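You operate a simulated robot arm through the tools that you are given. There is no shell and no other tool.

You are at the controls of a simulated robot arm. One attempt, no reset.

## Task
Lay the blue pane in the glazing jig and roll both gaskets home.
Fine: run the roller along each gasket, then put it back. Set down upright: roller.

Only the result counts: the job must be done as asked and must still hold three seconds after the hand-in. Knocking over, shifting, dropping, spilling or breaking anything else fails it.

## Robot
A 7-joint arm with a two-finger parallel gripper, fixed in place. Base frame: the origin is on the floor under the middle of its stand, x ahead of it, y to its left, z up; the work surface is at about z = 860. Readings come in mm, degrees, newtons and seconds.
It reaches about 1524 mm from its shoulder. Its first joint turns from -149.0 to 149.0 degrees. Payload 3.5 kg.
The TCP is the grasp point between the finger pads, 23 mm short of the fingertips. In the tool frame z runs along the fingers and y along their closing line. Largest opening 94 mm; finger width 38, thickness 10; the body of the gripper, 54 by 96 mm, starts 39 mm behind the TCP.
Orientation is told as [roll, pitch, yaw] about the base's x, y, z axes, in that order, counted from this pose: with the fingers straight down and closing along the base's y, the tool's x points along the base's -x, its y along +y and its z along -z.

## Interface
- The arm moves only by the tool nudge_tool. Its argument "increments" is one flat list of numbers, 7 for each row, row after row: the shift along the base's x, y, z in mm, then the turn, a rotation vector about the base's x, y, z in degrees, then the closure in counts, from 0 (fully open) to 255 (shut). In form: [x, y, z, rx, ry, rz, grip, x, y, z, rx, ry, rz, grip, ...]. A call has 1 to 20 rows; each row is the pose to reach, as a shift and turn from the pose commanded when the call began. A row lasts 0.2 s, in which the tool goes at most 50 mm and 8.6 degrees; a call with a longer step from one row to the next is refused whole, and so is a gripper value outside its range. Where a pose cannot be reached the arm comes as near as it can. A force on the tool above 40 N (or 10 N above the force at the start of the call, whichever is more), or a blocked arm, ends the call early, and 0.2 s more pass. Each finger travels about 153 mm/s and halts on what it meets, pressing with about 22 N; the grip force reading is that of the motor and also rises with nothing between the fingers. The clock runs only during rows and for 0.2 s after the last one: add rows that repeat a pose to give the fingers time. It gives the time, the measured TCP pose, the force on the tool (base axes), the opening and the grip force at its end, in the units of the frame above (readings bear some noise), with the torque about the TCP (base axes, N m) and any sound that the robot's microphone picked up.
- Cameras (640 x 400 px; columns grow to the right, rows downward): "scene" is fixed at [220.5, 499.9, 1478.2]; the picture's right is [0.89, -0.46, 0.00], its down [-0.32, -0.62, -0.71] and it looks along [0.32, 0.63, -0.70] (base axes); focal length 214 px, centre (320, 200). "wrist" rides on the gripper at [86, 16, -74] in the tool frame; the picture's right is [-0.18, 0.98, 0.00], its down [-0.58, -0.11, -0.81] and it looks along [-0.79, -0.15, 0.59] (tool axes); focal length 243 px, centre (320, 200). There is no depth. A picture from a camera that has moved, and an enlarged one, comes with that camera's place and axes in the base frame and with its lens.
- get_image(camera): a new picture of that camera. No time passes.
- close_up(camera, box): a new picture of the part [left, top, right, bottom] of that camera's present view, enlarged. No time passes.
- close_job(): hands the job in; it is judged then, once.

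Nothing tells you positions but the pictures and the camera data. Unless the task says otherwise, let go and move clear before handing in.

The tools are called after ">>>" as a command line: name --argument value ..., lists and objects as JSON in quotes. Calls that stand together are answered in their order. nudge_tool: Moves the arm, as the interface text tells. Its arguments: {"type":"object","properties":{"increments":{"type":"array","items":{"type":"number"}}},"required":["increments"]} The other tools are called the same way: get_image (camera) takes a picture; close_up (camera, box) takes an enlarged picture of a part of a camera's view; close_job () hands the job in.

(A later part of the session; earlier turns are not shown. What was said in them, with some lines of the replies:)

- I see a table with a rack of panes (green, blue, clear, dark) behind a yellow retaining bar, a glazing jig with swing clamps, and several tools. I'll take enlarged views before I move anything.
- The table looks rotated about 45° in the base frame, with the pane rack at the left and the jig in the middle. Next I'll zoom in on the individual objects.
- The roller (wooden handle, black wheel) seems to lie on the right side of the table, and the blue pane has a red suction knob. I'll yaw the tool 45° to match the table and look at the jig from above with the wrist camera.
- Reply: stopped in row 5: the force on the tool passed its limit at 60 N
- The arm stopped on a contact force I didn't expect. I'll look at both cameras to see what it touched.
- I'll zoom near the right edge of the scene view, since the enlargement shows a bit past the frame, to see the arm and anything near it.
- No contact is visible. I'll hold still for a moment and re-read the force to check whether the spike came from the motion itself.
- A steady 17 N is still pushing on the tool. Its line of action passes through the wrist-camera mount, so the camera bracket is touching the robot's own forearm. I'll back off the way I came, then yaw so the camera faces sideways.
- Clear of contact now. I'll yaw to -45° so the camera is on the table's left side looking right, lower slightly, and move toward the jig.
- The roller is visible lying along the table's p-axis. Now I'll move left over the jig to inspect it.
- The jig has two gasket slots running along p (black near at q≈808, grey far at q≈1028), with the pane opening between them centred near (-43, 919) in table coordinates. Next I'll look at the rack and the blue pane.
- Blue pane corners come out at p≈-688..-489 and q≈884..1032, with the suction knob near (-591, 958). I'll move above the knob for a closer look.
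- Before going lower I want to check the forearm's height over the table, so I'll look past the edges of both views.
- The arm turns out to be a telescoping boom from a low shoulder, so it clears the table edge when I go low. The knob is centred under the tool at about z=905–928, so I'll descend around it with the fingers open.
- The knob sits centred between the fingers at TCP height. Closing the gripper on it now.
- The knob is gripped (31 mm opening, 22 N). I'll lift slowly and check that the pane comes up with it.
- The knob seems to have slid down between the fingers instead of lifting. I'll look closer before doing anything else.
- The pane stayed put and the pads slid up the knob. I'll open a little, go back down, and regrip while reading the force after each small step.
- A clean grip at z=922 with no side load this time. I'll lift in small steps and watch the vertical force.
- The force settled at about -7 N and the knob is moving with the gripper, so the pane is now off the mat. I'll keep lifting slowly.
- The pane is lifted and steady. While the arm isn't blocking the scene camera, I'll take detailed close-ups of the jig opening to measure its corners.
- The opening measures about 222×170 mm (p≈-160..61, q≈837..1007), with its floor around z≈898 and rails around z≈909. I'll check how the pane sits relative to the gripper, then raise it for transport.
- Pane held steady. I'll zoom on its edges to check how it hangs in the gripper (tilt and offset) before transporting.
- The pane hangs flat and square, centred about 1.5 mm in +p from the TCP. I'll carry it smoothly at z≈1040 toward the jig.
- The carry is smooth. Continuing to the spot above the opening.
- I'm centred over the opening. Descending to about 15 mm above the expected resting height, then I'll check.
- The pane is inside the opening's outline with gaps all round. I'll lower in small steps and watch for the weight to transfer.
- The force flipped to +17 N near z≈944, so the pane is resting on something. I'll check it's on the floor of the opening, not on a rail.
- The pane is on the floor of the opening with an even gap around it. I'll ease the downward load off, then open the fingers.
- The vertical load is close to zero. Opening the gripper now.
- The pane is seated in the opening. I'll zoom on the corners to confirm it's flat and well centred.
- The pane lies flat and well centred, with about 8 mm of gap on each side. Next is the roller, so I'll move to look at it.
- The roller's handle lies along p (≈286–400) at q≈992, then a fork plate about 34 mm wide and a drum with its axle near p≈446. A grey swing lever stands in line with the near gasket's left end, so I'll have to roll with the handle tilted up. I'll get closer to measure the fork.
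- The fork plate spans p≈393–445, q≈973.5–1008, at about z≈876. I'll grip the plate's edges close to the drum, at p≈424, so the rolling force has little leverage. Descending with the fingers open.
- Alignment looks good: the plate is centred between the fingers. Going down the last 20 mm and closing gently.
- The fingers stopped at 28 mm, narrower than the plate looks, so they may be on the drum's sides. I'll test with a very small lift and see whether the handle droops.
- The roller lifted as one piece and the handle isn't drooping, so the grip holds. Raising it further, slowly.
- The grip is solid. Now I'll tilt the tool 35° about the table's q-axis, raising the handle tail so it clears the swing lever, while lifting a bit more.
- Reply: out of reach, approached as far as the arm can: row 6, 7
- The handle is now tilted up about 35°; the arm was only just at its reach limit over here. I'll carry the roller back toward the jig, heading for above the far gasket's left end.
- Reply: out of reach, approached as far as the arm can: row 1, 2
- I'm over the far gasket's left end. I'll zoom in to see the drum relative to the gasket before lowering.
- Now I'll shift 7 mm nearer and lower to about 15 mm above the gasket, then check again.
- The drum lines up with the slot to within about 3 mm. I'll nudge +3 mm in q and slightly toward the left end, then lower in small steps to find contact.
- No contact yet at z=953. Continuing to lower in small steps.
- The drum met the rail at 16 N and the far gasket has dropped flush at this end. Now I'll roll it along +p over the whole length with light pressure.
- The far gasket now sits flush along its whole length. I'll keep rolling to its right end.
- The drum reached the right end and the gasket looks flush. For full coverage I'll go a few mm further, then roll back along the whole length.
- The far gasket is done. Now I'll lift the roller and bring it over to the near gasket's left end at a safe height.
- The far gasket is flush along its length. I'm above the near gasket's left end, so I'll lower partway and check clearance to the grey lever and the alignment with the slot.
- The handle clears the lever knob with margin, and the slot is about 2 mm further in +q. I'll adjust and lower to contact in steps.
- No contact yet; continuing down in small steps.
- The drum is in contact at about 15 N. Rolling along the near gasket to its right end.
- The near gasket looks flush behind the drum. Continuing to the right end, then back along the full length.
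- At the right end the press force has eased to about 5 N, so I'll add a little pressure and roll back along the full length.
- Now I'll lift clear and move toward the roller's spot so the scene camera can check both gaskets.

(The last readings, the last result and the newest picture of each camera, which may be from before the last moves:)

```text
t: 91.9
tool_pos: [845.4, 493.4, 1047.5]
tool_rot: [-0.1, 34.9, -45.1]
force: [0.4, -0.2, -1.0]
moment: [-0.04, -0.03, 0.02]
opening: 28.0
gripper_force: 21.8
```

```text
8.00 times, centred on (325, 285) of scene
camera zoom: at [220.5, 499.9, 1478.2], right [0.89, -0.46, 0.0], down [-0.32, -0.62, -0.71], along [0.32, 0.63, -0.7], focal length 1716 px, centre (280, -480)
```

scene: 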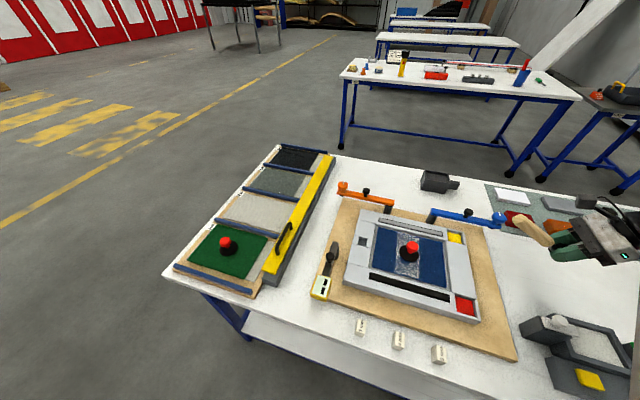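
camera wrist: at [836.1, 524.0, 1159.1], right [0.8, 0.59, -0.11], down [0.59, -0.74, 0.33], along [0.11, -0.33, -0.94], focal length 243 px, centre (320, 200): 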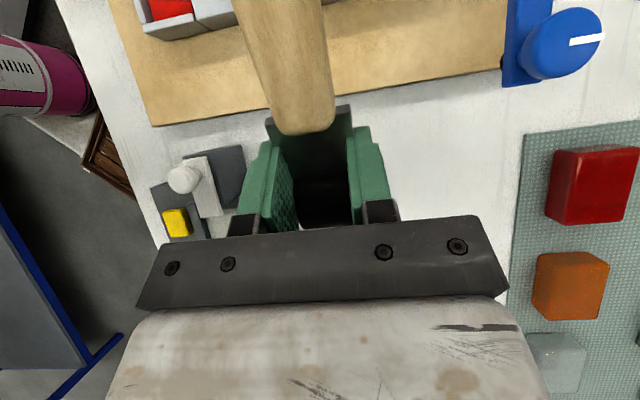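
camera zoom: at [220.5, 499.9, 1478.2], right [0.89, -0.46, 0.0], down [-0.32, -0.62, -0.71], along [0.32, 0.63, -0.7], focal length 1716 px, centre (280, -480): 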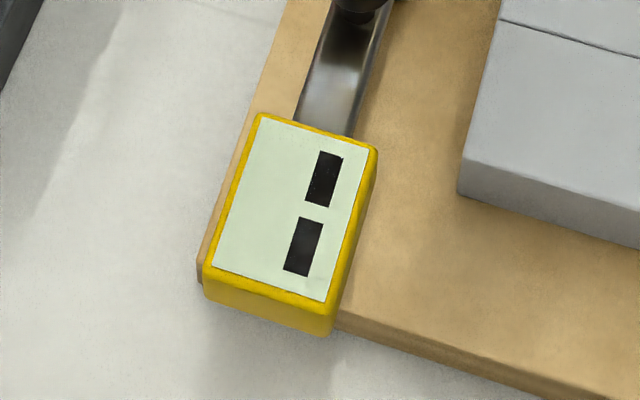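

Both gaskets sit flush in their slots along their full length, and the pane is undisturbed. Now I'll un-tilt the tool so the roller is level again before taking it back.

>>> nudge_tool --increments '[0, 0, 0, -4.1, -4.1, 0, 255, 0, 0, 0, -8.2, -8.2, 0, 255, 0, 0, 0, -12.3, -12.3, 0, 255, 0, 0, 0, -16.4, -16.4, 0, 255, 0, 0, 0, -20.5, -20.5, 0, 255, 0, 0, 0, -24.7, -24.7, 0, 255, 0, 0, 0, -24.7, -24.7, 0, 255]'

>>> get_image --camera "wrist"

>>> close_up --camera "wrist" --box '[220, 80, 420, 230]'

>>> close_up --camera "scene" --box '[460, 170, 640, 300]'

```text
t: 93.5
tool_pos: [843.1, 492.1, 1047.2]
tool_rot: [-0.1, -0.1, -45.0]
force: [-0.8, -0.7, -0.3]
moment: [-0.07, -0.02, -0.01]
opening: 27.8
gripper_force: 22.3
```

```text
taken
camera wrist: at [794.2, 565.5, 1122.9], right [0.82, 0.57, 0.0], down [0.33, -0.49, 0.81], along [0.46, -0.67, -0.59], focal length 243 px, centre (320, 200)
```

wrist: 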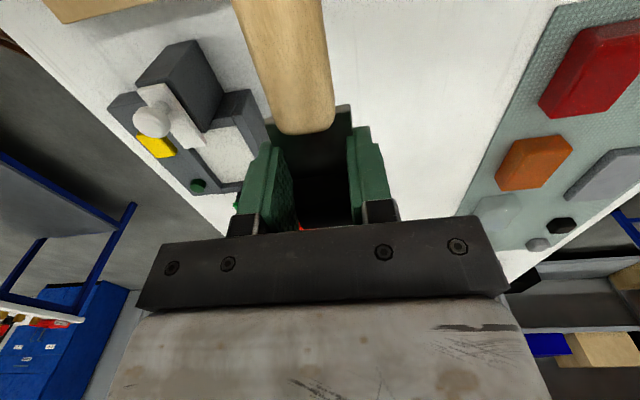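

```text
2.67 times, centred on (320, 155) of wrist
camera zoom: at [794.2, 565.5, 1122.9], right [0.82, 0.57, 0.0], down [0.33, -0.49, 0.81], along [0.46, -0.67, -0.59], focal length 647 px, centre (320, 320)
```

zoom: 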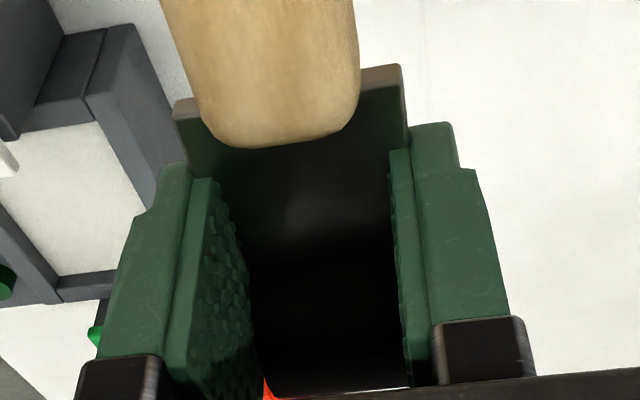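

```text
3.08 times, centred on (550, 235) of scene
camera zoom: at [220.5, 499.9, 1478.2], right [0.89, -0.46, 0.0], down [-0.32, -0.62, -0.71], along [0.32, 0.63, -0.7], focal length 660 px, centre (-388, 92)
```

zoom: 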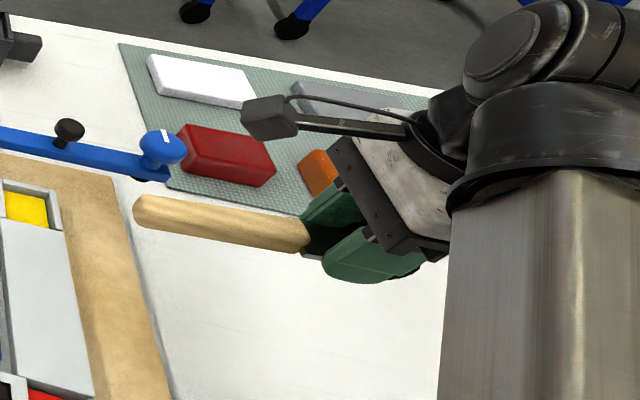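

The roller may have rotated a couple of degrees in the grip while rolling. I'll compare against the earlier view to estimate how much.

>>> close_up --camera "wrist" --box '[0, 0, 640, 10]'

>>> close_up --camera "scene" --box '[490, 220, 570, 270]'

```text
1.00 times, centred on (320, 5) of wrist (not enlarged: the box is as wide or as high as the picture)
camera zoom: at [794.2, 565.5, 1122.9], right [0.82, 0.57, 0.0], down [0.33, -0.49, 0.81], along [0.46, -0.67, -0.59], focal length 243 px, centre (320, 395)
```

zoom: 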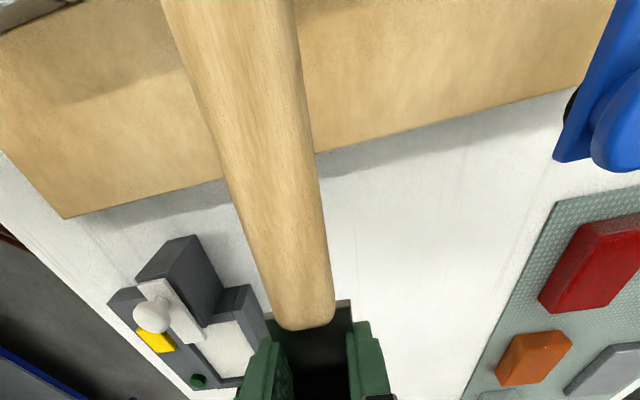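

```text
8.00 times, centred on (530, 245) of scene
camera zoom: at [220.5, 499.9, 1478.2], right [0.89, -0.46, 0.0], down [-0.32, -0.62, -0.71], along [0.32, 0.63, -0.7], focal length 1716 px, centre (-1360, -160)
```

zoom: 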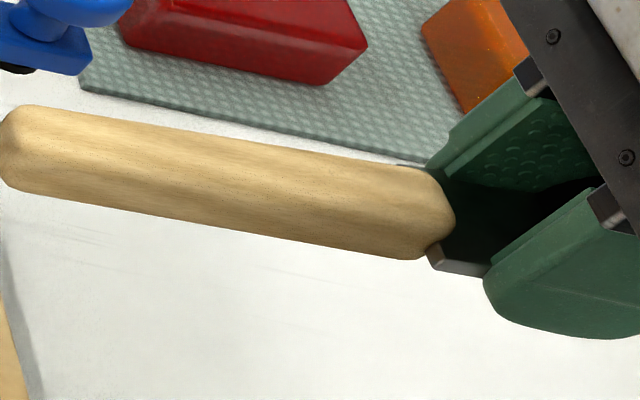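

It rotated about 2°, tail slightly low. I'll add a 2° correction while carrying the roller back above its original spot (p≈423, q≈990).

>>> nudge_tool --increments '[6, -3.5, 0, 0.3, 0.3, 0, 255, 20, -11.7, 0, 0.7, 0.7, 0, 255, 38, -22.2, -5, 1.4, 1.4, 0, 255, 58, -33.9, -10, 1.4, 1.4, 0, 255, 78, -45.6, -18, 1.4, 1.4, 0, 255, 98, -57.2, -26, 1.4, 1.4, 0, 255, 118, -68.9, -34, 1.4, 1.4, 0, 255, 136, -79.4, -42, 1.4, 1.4, 0, 255, 150, -87.6, -47, 1.4, 1.4, 0, 255, 156.3, -91.3, -50, 1.4, 1.4, 0, 255, 156.3, -91.3, -50, 1.4, 1.4, 0, 255]'

>>> get_image --camera "wrist"

>>> close_up --camera "scene" --box '[500, 210, 640, 310]'

```text
t: 95.9
tool_pos: [1000.3, 401.7, 997.4]
tool_rot: [-0.1, 2.0, -45.0]
force: [0.2, -0.1, -1.5]
moment: [-0.05, 0.0, 0.01]
opening: 27.8
gripper_force: 22.2
```

```text
taken
camera wrist: at [952.4, 472.8, 1075.9], right [0.82, 0.57, -0.01], down [0.35, -0.51, 0.79], along [0.44, -0.65, -0.62], focal length 243 px, centre (320, 200)
```

wrist: 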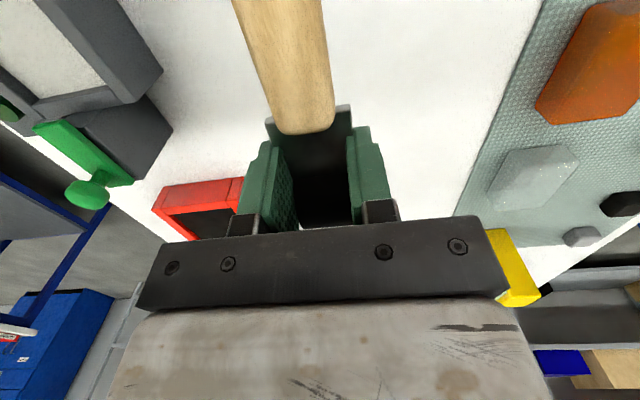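

```text
4.00 times, centred on (570, 260) of scene
camera zoom: at [220.5, 499.9, 1478.2], right [0.89, -0.46, 0.0], down [-0.32, -0.62, -0.71], along [0.32, 0.63, -0.7], focal length 858 px, centre (-680, -40)
```

zoom: 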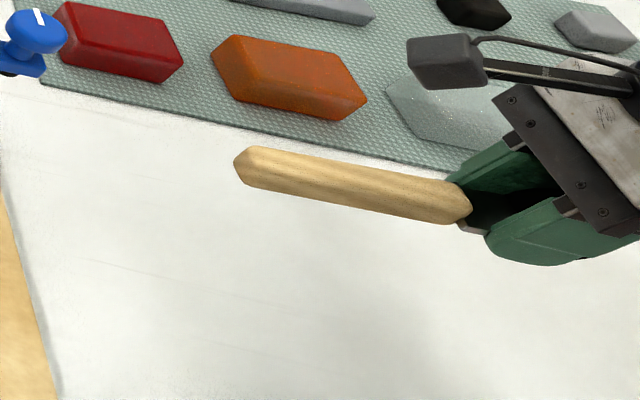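

I'm right above the original spot. Descending to just above the table.

>>> nudge_tool --increments '[-0.5, -0.5, -12, 0, 0, 0, 255, -0.7, -0.7, -30, 0, 0, 0, 255, -0.7, -0.7, -50, 0, 0, 0, 255, -0.7, -0.7, -70, 0, 0, 0, 255, -0.7, -0.7, -86, 0, 0, 0, 255, -0.7, -0.7, -96, 0, 0, 0, 255, -0.7, -0.7, -101, 0, 0, 0, 255, -0.7, -0.7, -101, 0, 0, 0, 255]'

>>> close_up --camera "scene" --box '[510, 240, 620, 310]'

>>> nudge_tool --increments '[0, 0, -1, 0, 0, 0, 255, 0, 0, -2, 0, 0, 0, 255, 0, 0, -2, 0, 0, 0, 255]'

```text
t: 97.7
tool_pos: [999.3, 401.0, 896.0]
tool_rot: [-0.2, 1.9, -44.9]
force: [0.2, -1.0, -2.0]
moment: [-0.01, -0.04, 0.02]
opening: 27.6
gripper_force: 22.1
```

```text
5.71 times, centred on (565, 275) of scene
camera zoom: at [220.5, 499.9, 1478.2], right [0.89, -0.46, 0.0], down [-0.32, -0.62, -0.71], along [0.32, 0.63, -0.7], focal length 1226 px, centre (-1080, -229)
```

zoom: 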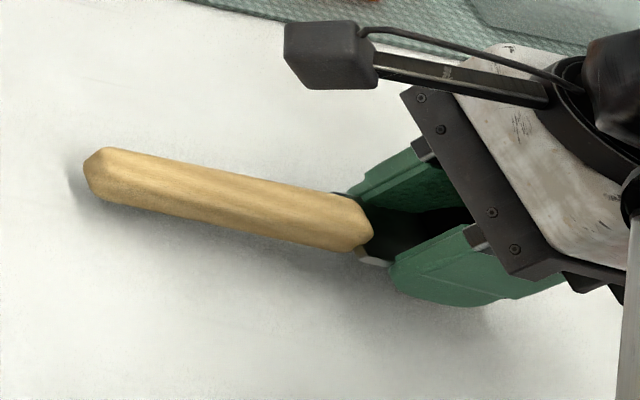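

```text
t: 98.5
tool_pos: [1000.5, 400.6, 895.7]
tool_rot: [0.0, 2.0, -45.0]
force: [0.5, -0.7, -0.5]
moment: [-0.03, -0.03, -0.02]
opening: 28.1
gripper_force: 22.5
```

Still free. I'll keep lowering in small steps until it touches the table.

>>> nudge_tool --increments '[0, 0, -1, 0, 0, 0, 255, 0, 0, -2, 0, 0, 0, 255, 0, 0, -2, 0, 0, 0, 255]'

>>> nudge_tool --increments '[0, 0, -1, 0, 0, 0, 255, 0, 0, -1.5, 0, 0, 0, 255, 0, 0, -1.5, 0, 0, 0, 255]'

>>> nudge_tool --increments '[0, 0, -0.8, 0, 0, 0, 255, 0, 0, -1.2, 0, 0, 0, 255, 0, 0, -1.2, 0, 0, 0, 255]'

>>> close_up --camera "scene" --box '[510, 240, 620, 310]'

```text
t: 99.3
tool_pos: [998.9, 400.2, 892.0]
tool_rot: [-0.1, 2.0, -45.0]
force: [-0.5, 0.3, -0.6]
moment: [-0.06, -0.07, -0.02]
opening: 27.6
gripper_force: 21.9
```

```text
t: 100.1
tool_pos: [999.4, 401.7, 890.9]
tool_rot: [-0.1, 2.0, -45.0]
force: [0.8, -0.1, -2.0]
moment: [-0.07, -0.03, 0.01]
opening: 27.8
gripper_force: 22.0
```

```text
t: 100.9
tool_pos: [999.8, 400.6, 890.6]
tool_rot: [-0.2, 2.0, -44.9]
force: [-0.5, -0.1, -0.6]
moment: [-0.03, -0.04, 0.02]
opening: 27.6
gripper_force: 21.8
```

```text
5.71 times, centred on (565, 275) of scene
camera zoom: at [220.5, 499.9, 1478.2], right [0.89, -0.46, 0.0], down [-0.32, -0.62, -0.71], along [0.32, 0.63, -0.7], focal length 1226 px, centre (-1080, -229)
```

zoom: 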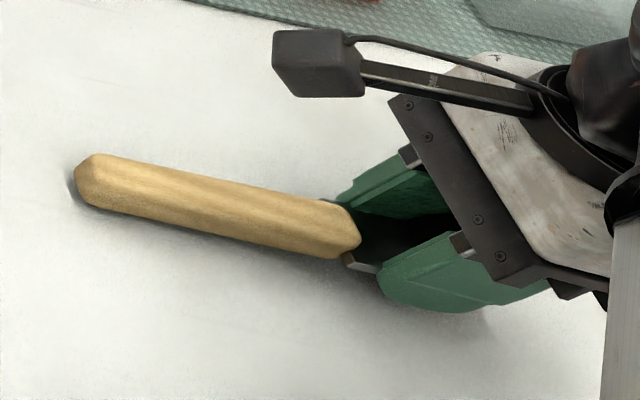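

The roller's image is within a pixel or two of where it originally lay. Lowering the last millimetre or two.

>>> nudge_tool --increments '[0, 0, -0.6, 0, 0, 0, 255, 0, 0, -1, 0, 0, 0, 255, 0, 0, -1, 0, 0, 0, 255]'

>>> nudge_tool --increments '[0, 0, -0.6, 0, 0, 0, 255, 0, 0, -1, 0, 0, 0, 255, 0, 0, -1, 0, 0, 0, 255]'

```text
t: 101.7
tool_pos: [998.7, 400.7, 887.7]
tool_rot: [-0.1, 2.0, -45.0]
force: [0.2, 0.4, -0.8]
moment: [0.01, -0.09, -0.01]
opening: 27.8
gripper_force: 22.1
```

```text
t: 102.5
tool_pos: [1000.6, 400.5, 887.0]
tool_rot: [0.0, 1.9, -45.0]
force: [-0.2, -0.2, -0.5]
moment: [-0.05, -0.08, -0.01]
opening: 27.7
gripper_force: 22.4
```

>>> close_up --camera "scene" --box '[510, 240, 620, 310]'

>>> close_up --camera "scene" --box '[515, 260, 575, 295]'

>>> nudge_tool --increments '[0, 0, -0.6, 0, 0, 0, 255, 0, 0, -1, 0, 0, 0, 255, 0, 0, -1, 0, 0, 0, 255]'

```text
5.71 times, centred on (565, 275) of scene
camera zoom: at [220.5, 499.9, 1478.2], right [0.89, -0.46, 0.0], down [-0.32, -0.62, -0.71], along [0.32, 0.63, -0.7], focal length 1226 px, centre (-1080, -229)
```

zoom: 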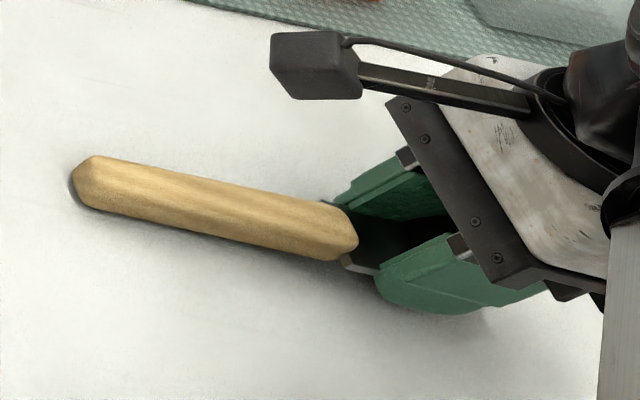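

```text
10.67 times, centred on (545, 278) of scene
camera zoom: at [220.5, 499.9, 1478.2], right [0.89, -0.46, 0.0], down [-0.32, -0.62, -0.71], along [0.32, 0.63, -0.7], focal length 2288 px, centre (-2080, -627)
```

zoom: 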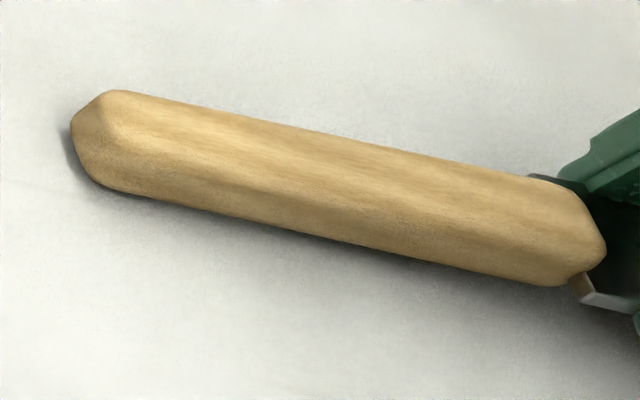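

```text
t: 103.3
tool_pos: [999.2, 400.6, 887.0]
tool_rot: [-0.1, 2.1, -45.0]
force: [-0.1, 0.3, 4.8]
moment: [0.5, 0.45, 0.01]
opening: 27.6
gripper_force: 21.5
```

The tail is touching the table first, judging by the moment. I'll take off about a degree of tilt and settle the drum down too.

>>> nudge_tool --increments '[0, 0, 1, -0.4, -0.4, 0, 255, 0, 0, 2, -0.8, -0.8, 0, 255, 0, 0, 2, -0.8, -0.8, 0, 255]'

>>> nudge_tool --increments '[0, 0, -0.6, 0, 0, 0, 255, 0, 0, -1, 0, 0, 0, 255, 0, 0, -1, 0, 0, 0, 255]'

```text
t: 104.1
tool_pos: [999.1, 400.5, 888.6]
tool_rot: [0.0, 0.9, -44.9]
force: [-1.8, 1.2, 3.4]
moment: [0.47, 0.42, 0.05]
opening: 27.7
gripper_force: 22.1
```

```text
t: 104.9
tool_pos: [999.9, 399.7, 889.3]
tool_rot: [-0.1, 0.9, -45.0]
force: [-0.6, 0.5, 3.5]
moment: [0.47, 0.38, -0.02]
opening: 27.6
gripper_force: 21.8
```

Lowering a little further so the drum also comes to rest, while the roller pivots gently about its tail.

>>> nudge_tool --increments '[0, 0, -0.6, 0, 0, 0, 255, 0, 0, -1, 0, 0, 0, 255, 0, 0, -1, 0, 0, 0, 255]'

>>> nudge_tool --increments '[0, 0, -0.6, 0, 0, 0, 255, 0, 0, -1, 0, 0, 0, 255, 0, 0, -1, 0, 0, 0, 255]'

>>> close_up --camera "wrist" --box '[220, 80, 420, 230]'

>>> close_up --camera "scene" --box '[555, 255, 625, 305]'

```text
t: 105.7
tool_pos: [1000.1, 401.7, 886.7]
tool_rot: [-0.2, 0.8, -45.0]
force: [1.0, -1.3, 3.6]
moment: [0.41, 0.37, -0.04]
opening: 27.8
gripper_force: 22.0
```

```text
t: 106.5
tool_pos: [999.3, 401.7, 885.9]
tool_rot: [-0.1, 0.8, -44.9]
force: [0.9, -1.2, 3.0]
moment: [0.41, 0.37, 0.02]
opening: 27.3
gripper_force: 21.4
```

```text
2.67 times, centred on (320, 155) of wrist
camera zoom: at [950.4, 472.9, 962.8], right [0.82, 0.57, 0.0], down [0.34, -0.5, 0.8], along [0.45, -0.66, -0.6], focal length 647 px, centre (320, 320)
```

zoom: 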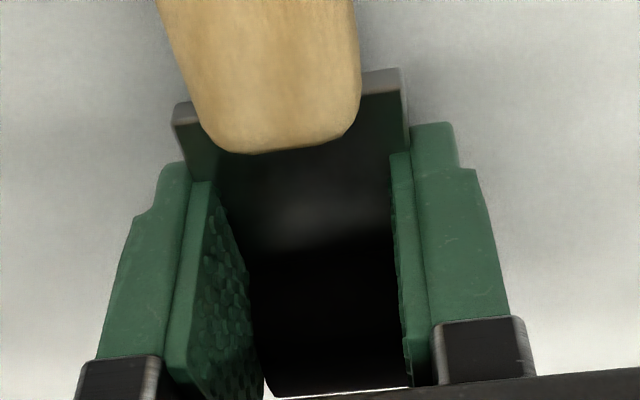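

```text
8.00 times, centred on (590, 280) of scene
camera zoom: at [220.5, 499.9, 1478.2], right [0.89, -0.46, 0.0], down [-0.32, -0.62, -0.71], along [0.32, 0.63, -0.7], focal length 1716 px, centre (-1840, -440)
```

zoom: 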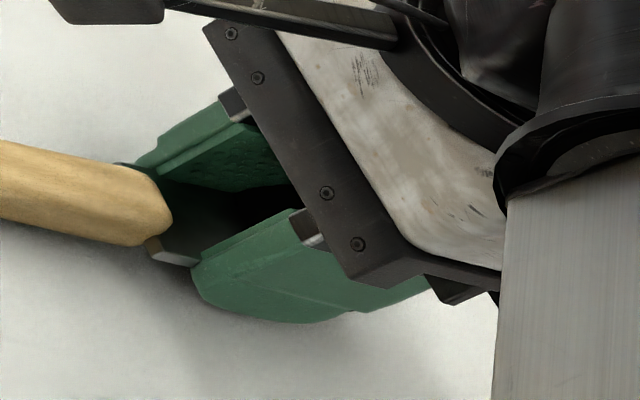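

>>> nudge_tool --increments '[0, 0, -0.6, 0, 0, 0, 255, 0, 0, -1.2, 0, 0, 0, 255, 0, 0, -1.2, 0, 0, 0, 255]'

```text
t: 107.3
tool_pos: [998.5, 401.5, 885.6]
tool_rot: [-0.1, 0.8, -44.9]
force: [1.8, -0.9, 13.7]
moment: [0.24, 0.19, 0.01]
opening: 27.8
gripper_force: 22.4
```

The drum (or fingertips) is now in contact too, since the force rose with little moment. I'll ease off a touch and open the fingers.

>>> nudge_tool --increments '[0, 0, 0.8, 0, 0, 0, 255, 0, 0, 0.8, 0, 0, 0, 240, 0, 0, 0.8, 0, 0, 0, 190, 0, 0, 0.8, 0, 0, 0, 170, 0, 0, 0.8, 0, 0, 0, 140, 0, 0, 0.8, 0, 0, 0, 80, 0, 0, 0.8, 0, 0, 0, 0, 0, 0, 0.8, 0, 0, 0, 0]'

>>> close_up --camera "wrist" --box '[220, 80, 420, 230]'

>>> close_up --camera "scene" --box '[510, 240, 620, 310]'

```text
t: 109.1
tool_pos: [999.3, 401.2, 886.0]
tool_rot: [-0.1, 0.8, -45.0]
force: [0.0, -0.2, 0.8]
moment: [-0.03, -0.02, -0.01]
opening: 94.2
gripper_force: 0.1
```

```text
2.67 times, centred on (320, 155) of wrist
camera zoom: at [950.5, 473.2, 962.3], right [0.82, 0.57, 0.0], down [0.34, -0.49, 0.8], along [0.45, -0.66, -0.6], focal length 647 px, centre (320, 320)
```

zoom: 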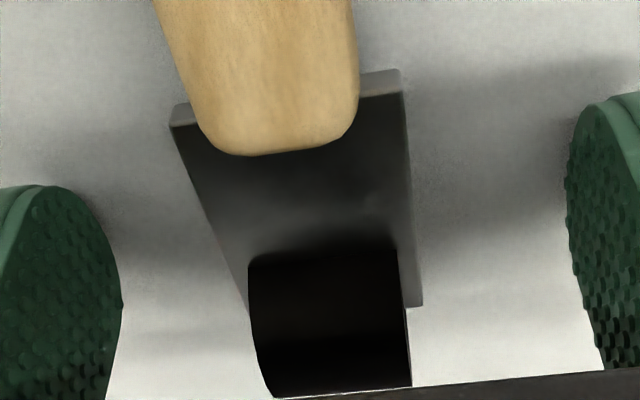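

```text
5.71 times, centred on (565, 275) of scene
camera zoom: at [220.5, 499.9, 1478.2], right [0.89, -0.46, 0.0], down [-0.32, -0.62, -0.71], along [0.32, 0.63, -0.7], focal length 1226 px, centre (-1080, -229)
```

zoom: 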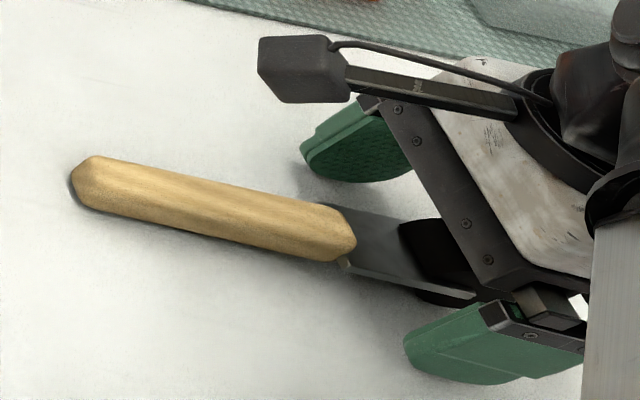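

Released. I'll rise straight up and compare the roller's position with the original picture.

>>> nudge_tool --increments '[0, 0, 10, 0, 0, 0, 0, 0, 0, 30, 0, 0, 0, 0, 0, 0, 60, 0, 0, 0, 0, 0, 0, 95, 0, 0, 0, 0, 0, 0, 130, 0, 0, 0, 0, 0, 0, 150, 0, 0, 0, 0, 0, 0, 150, 0, 0, 0, 0]'

>>> close_up --camera "scene" --box '[510, 250, 620, 320]'

>>> get_image --camera "scene"

>>> get_image --camera "wrist"

```text
t: 110.7
tool_pos: [999.5, 401.2, 1036.1]
tool_rot: [-0.1, 0.8, -45.0]
force: [-0.8, 0.3, -0.1]
moment: [0.01, -0.02, 0.0]
opening: 93.9
gripper_force: 0.1
```

```text
5.71 times, centred on (565, 285) of scene
camera zoom: at [220.5, 499.9, 1478.2], right [0.89, -0.46, 0.0], down [-0.32, -0.62, -0.71], along [0.32, 0.63, -0.7], focal length 1226 px, centre (-1080, -286)
```

zoom: 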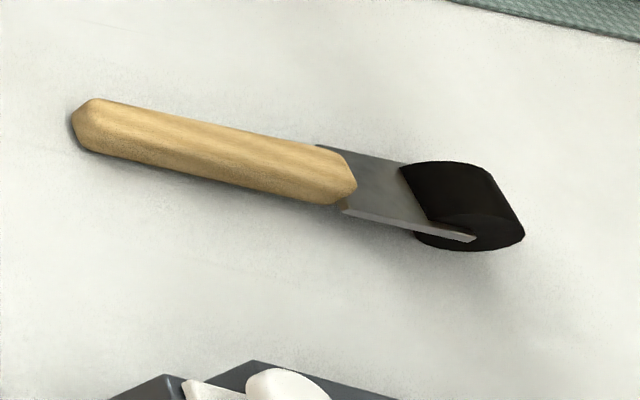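

```text
taken
```

scene: 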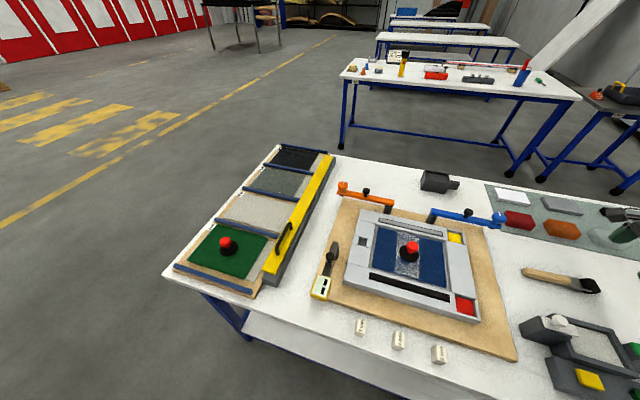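

```text
taken
camera wrist: at [951.0, 472.9, 1113.1], right [0.82, 0.57, -0.01], down [0.34, -0.49, 0.8], along [0.45, -0.66, -0.6], focal length 243 px, centre (320, 200)
```

wrist: 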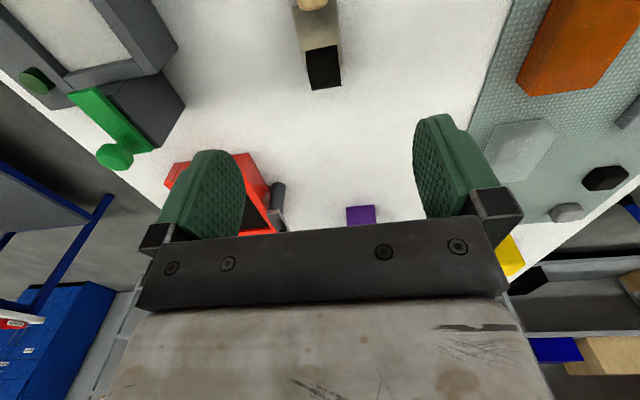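

The roller is back within about a millimetre of its original spot, lying the same way up. One last look at the jig before handing in.

>>> nudge_tool --increments '[0, 0, 20, 0, 0, 0, 0, 0, 0, 45, 0, 0, 0, 0, 0, 0, 60, 0, 0, 0, 0, 0, 0, 60, 0, 0, 0, 0, 0, 0, 60, 0, 0, 0, 0]'

>>> close_up --camera "scene" --box '[340, 200, 490, 330]'

>>> close_up --camera "scene" --box '[480, 150, 640, 400]'

>>> close_up --camera "scene" --box '[350, 255, 420, 300]'

```text
t: 111.9
tool_pos: [1000.6, 400.7, 1095.0]
tool_rot: [-0.1, 0.8, -45.1]
force: [0.1, -0.4, -0.1]
moment: [-0.01, -0.01, 0.02]
opening: 93.9
gripper_force: 0.1
```

```text
3.08 times, centred on (415, 265) of scene
camera zoom: at [220.5, 499.9, 1478.2], right [0.89, -0.46, 0.0], down [-0.32, -0.62, -0.71], along [0.32, 0.63, -0.7], focal length 660 px, centre (28, 0)
```

zoom: 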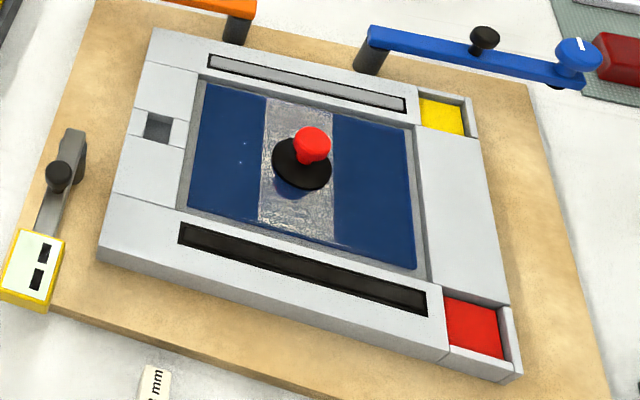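

```text
1.60 times, centred on (560, 275) of scene
camera zoom: at [220.5, 499.9, 1478.2], right [0.89, -0.46, 0.0], down [-0.32, -0.62, -0.71], along [0.32, 0.63, -0.7], focal length 343 px, centre (-64, 80)
```

zoom: 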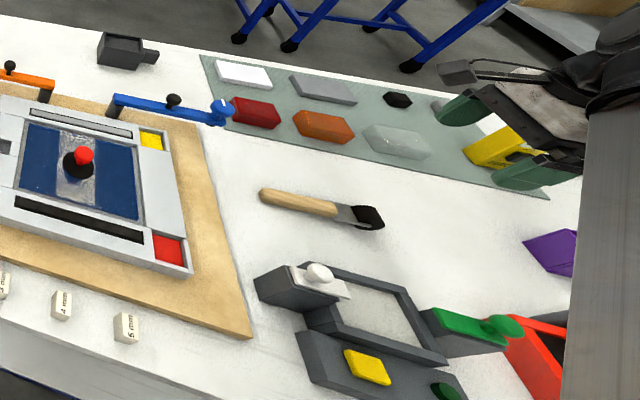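

```text
8.89 times, centred on (385, 278) of scene
camera zoom: at [220.5, 499.9, 1478.2], right [0.89, -0.46, 0.0], down [-0.32, -0.62, -0.71], along [0.32, 0.63, -0.7], focal length 1906 px, centre (-258, -489)
```

zoom: 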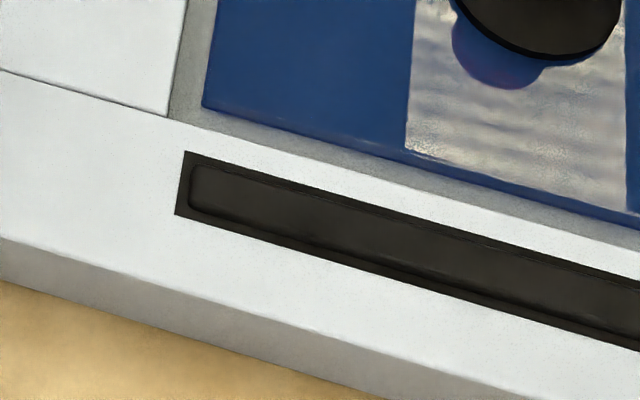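

The blue pane lies flat in the jig, both gaskets are flush, and the roller is back in its place the right way up. Nothing else looks disturbed and the gripper is clear, so I'm handing in.

>>> close_job

```text
The job is handed in.
```

I laid the blue pane in the glazing jig, rolled both gaskets home, and put the roller back. I handed the job in, but no verdict has come back yet.

- **Pane:** it sits flat in the opening, with a gap of about 8 mm on each side. The suction lifter is still attached, as it was at the start.
- **Gaskets:** I ran the roller along each one to the far end and back. In the close-ups, both now sit flush in their slots along their full length.
- **Roller:** it lies within about a millimetre of its original spot, the same way up.

Two things went wrong early on, with no visible effect on the result:

- **Arm contact:** on the first move the wrist camera's bracket touched the robot's own arm. I backed off and used a different hand angle after that.
- **Slipped grip:** my first grip on the pane's knob slid off without lifting the pane, so I gripped it again.

I saw nothing else moved or knocked over in the final pictures.
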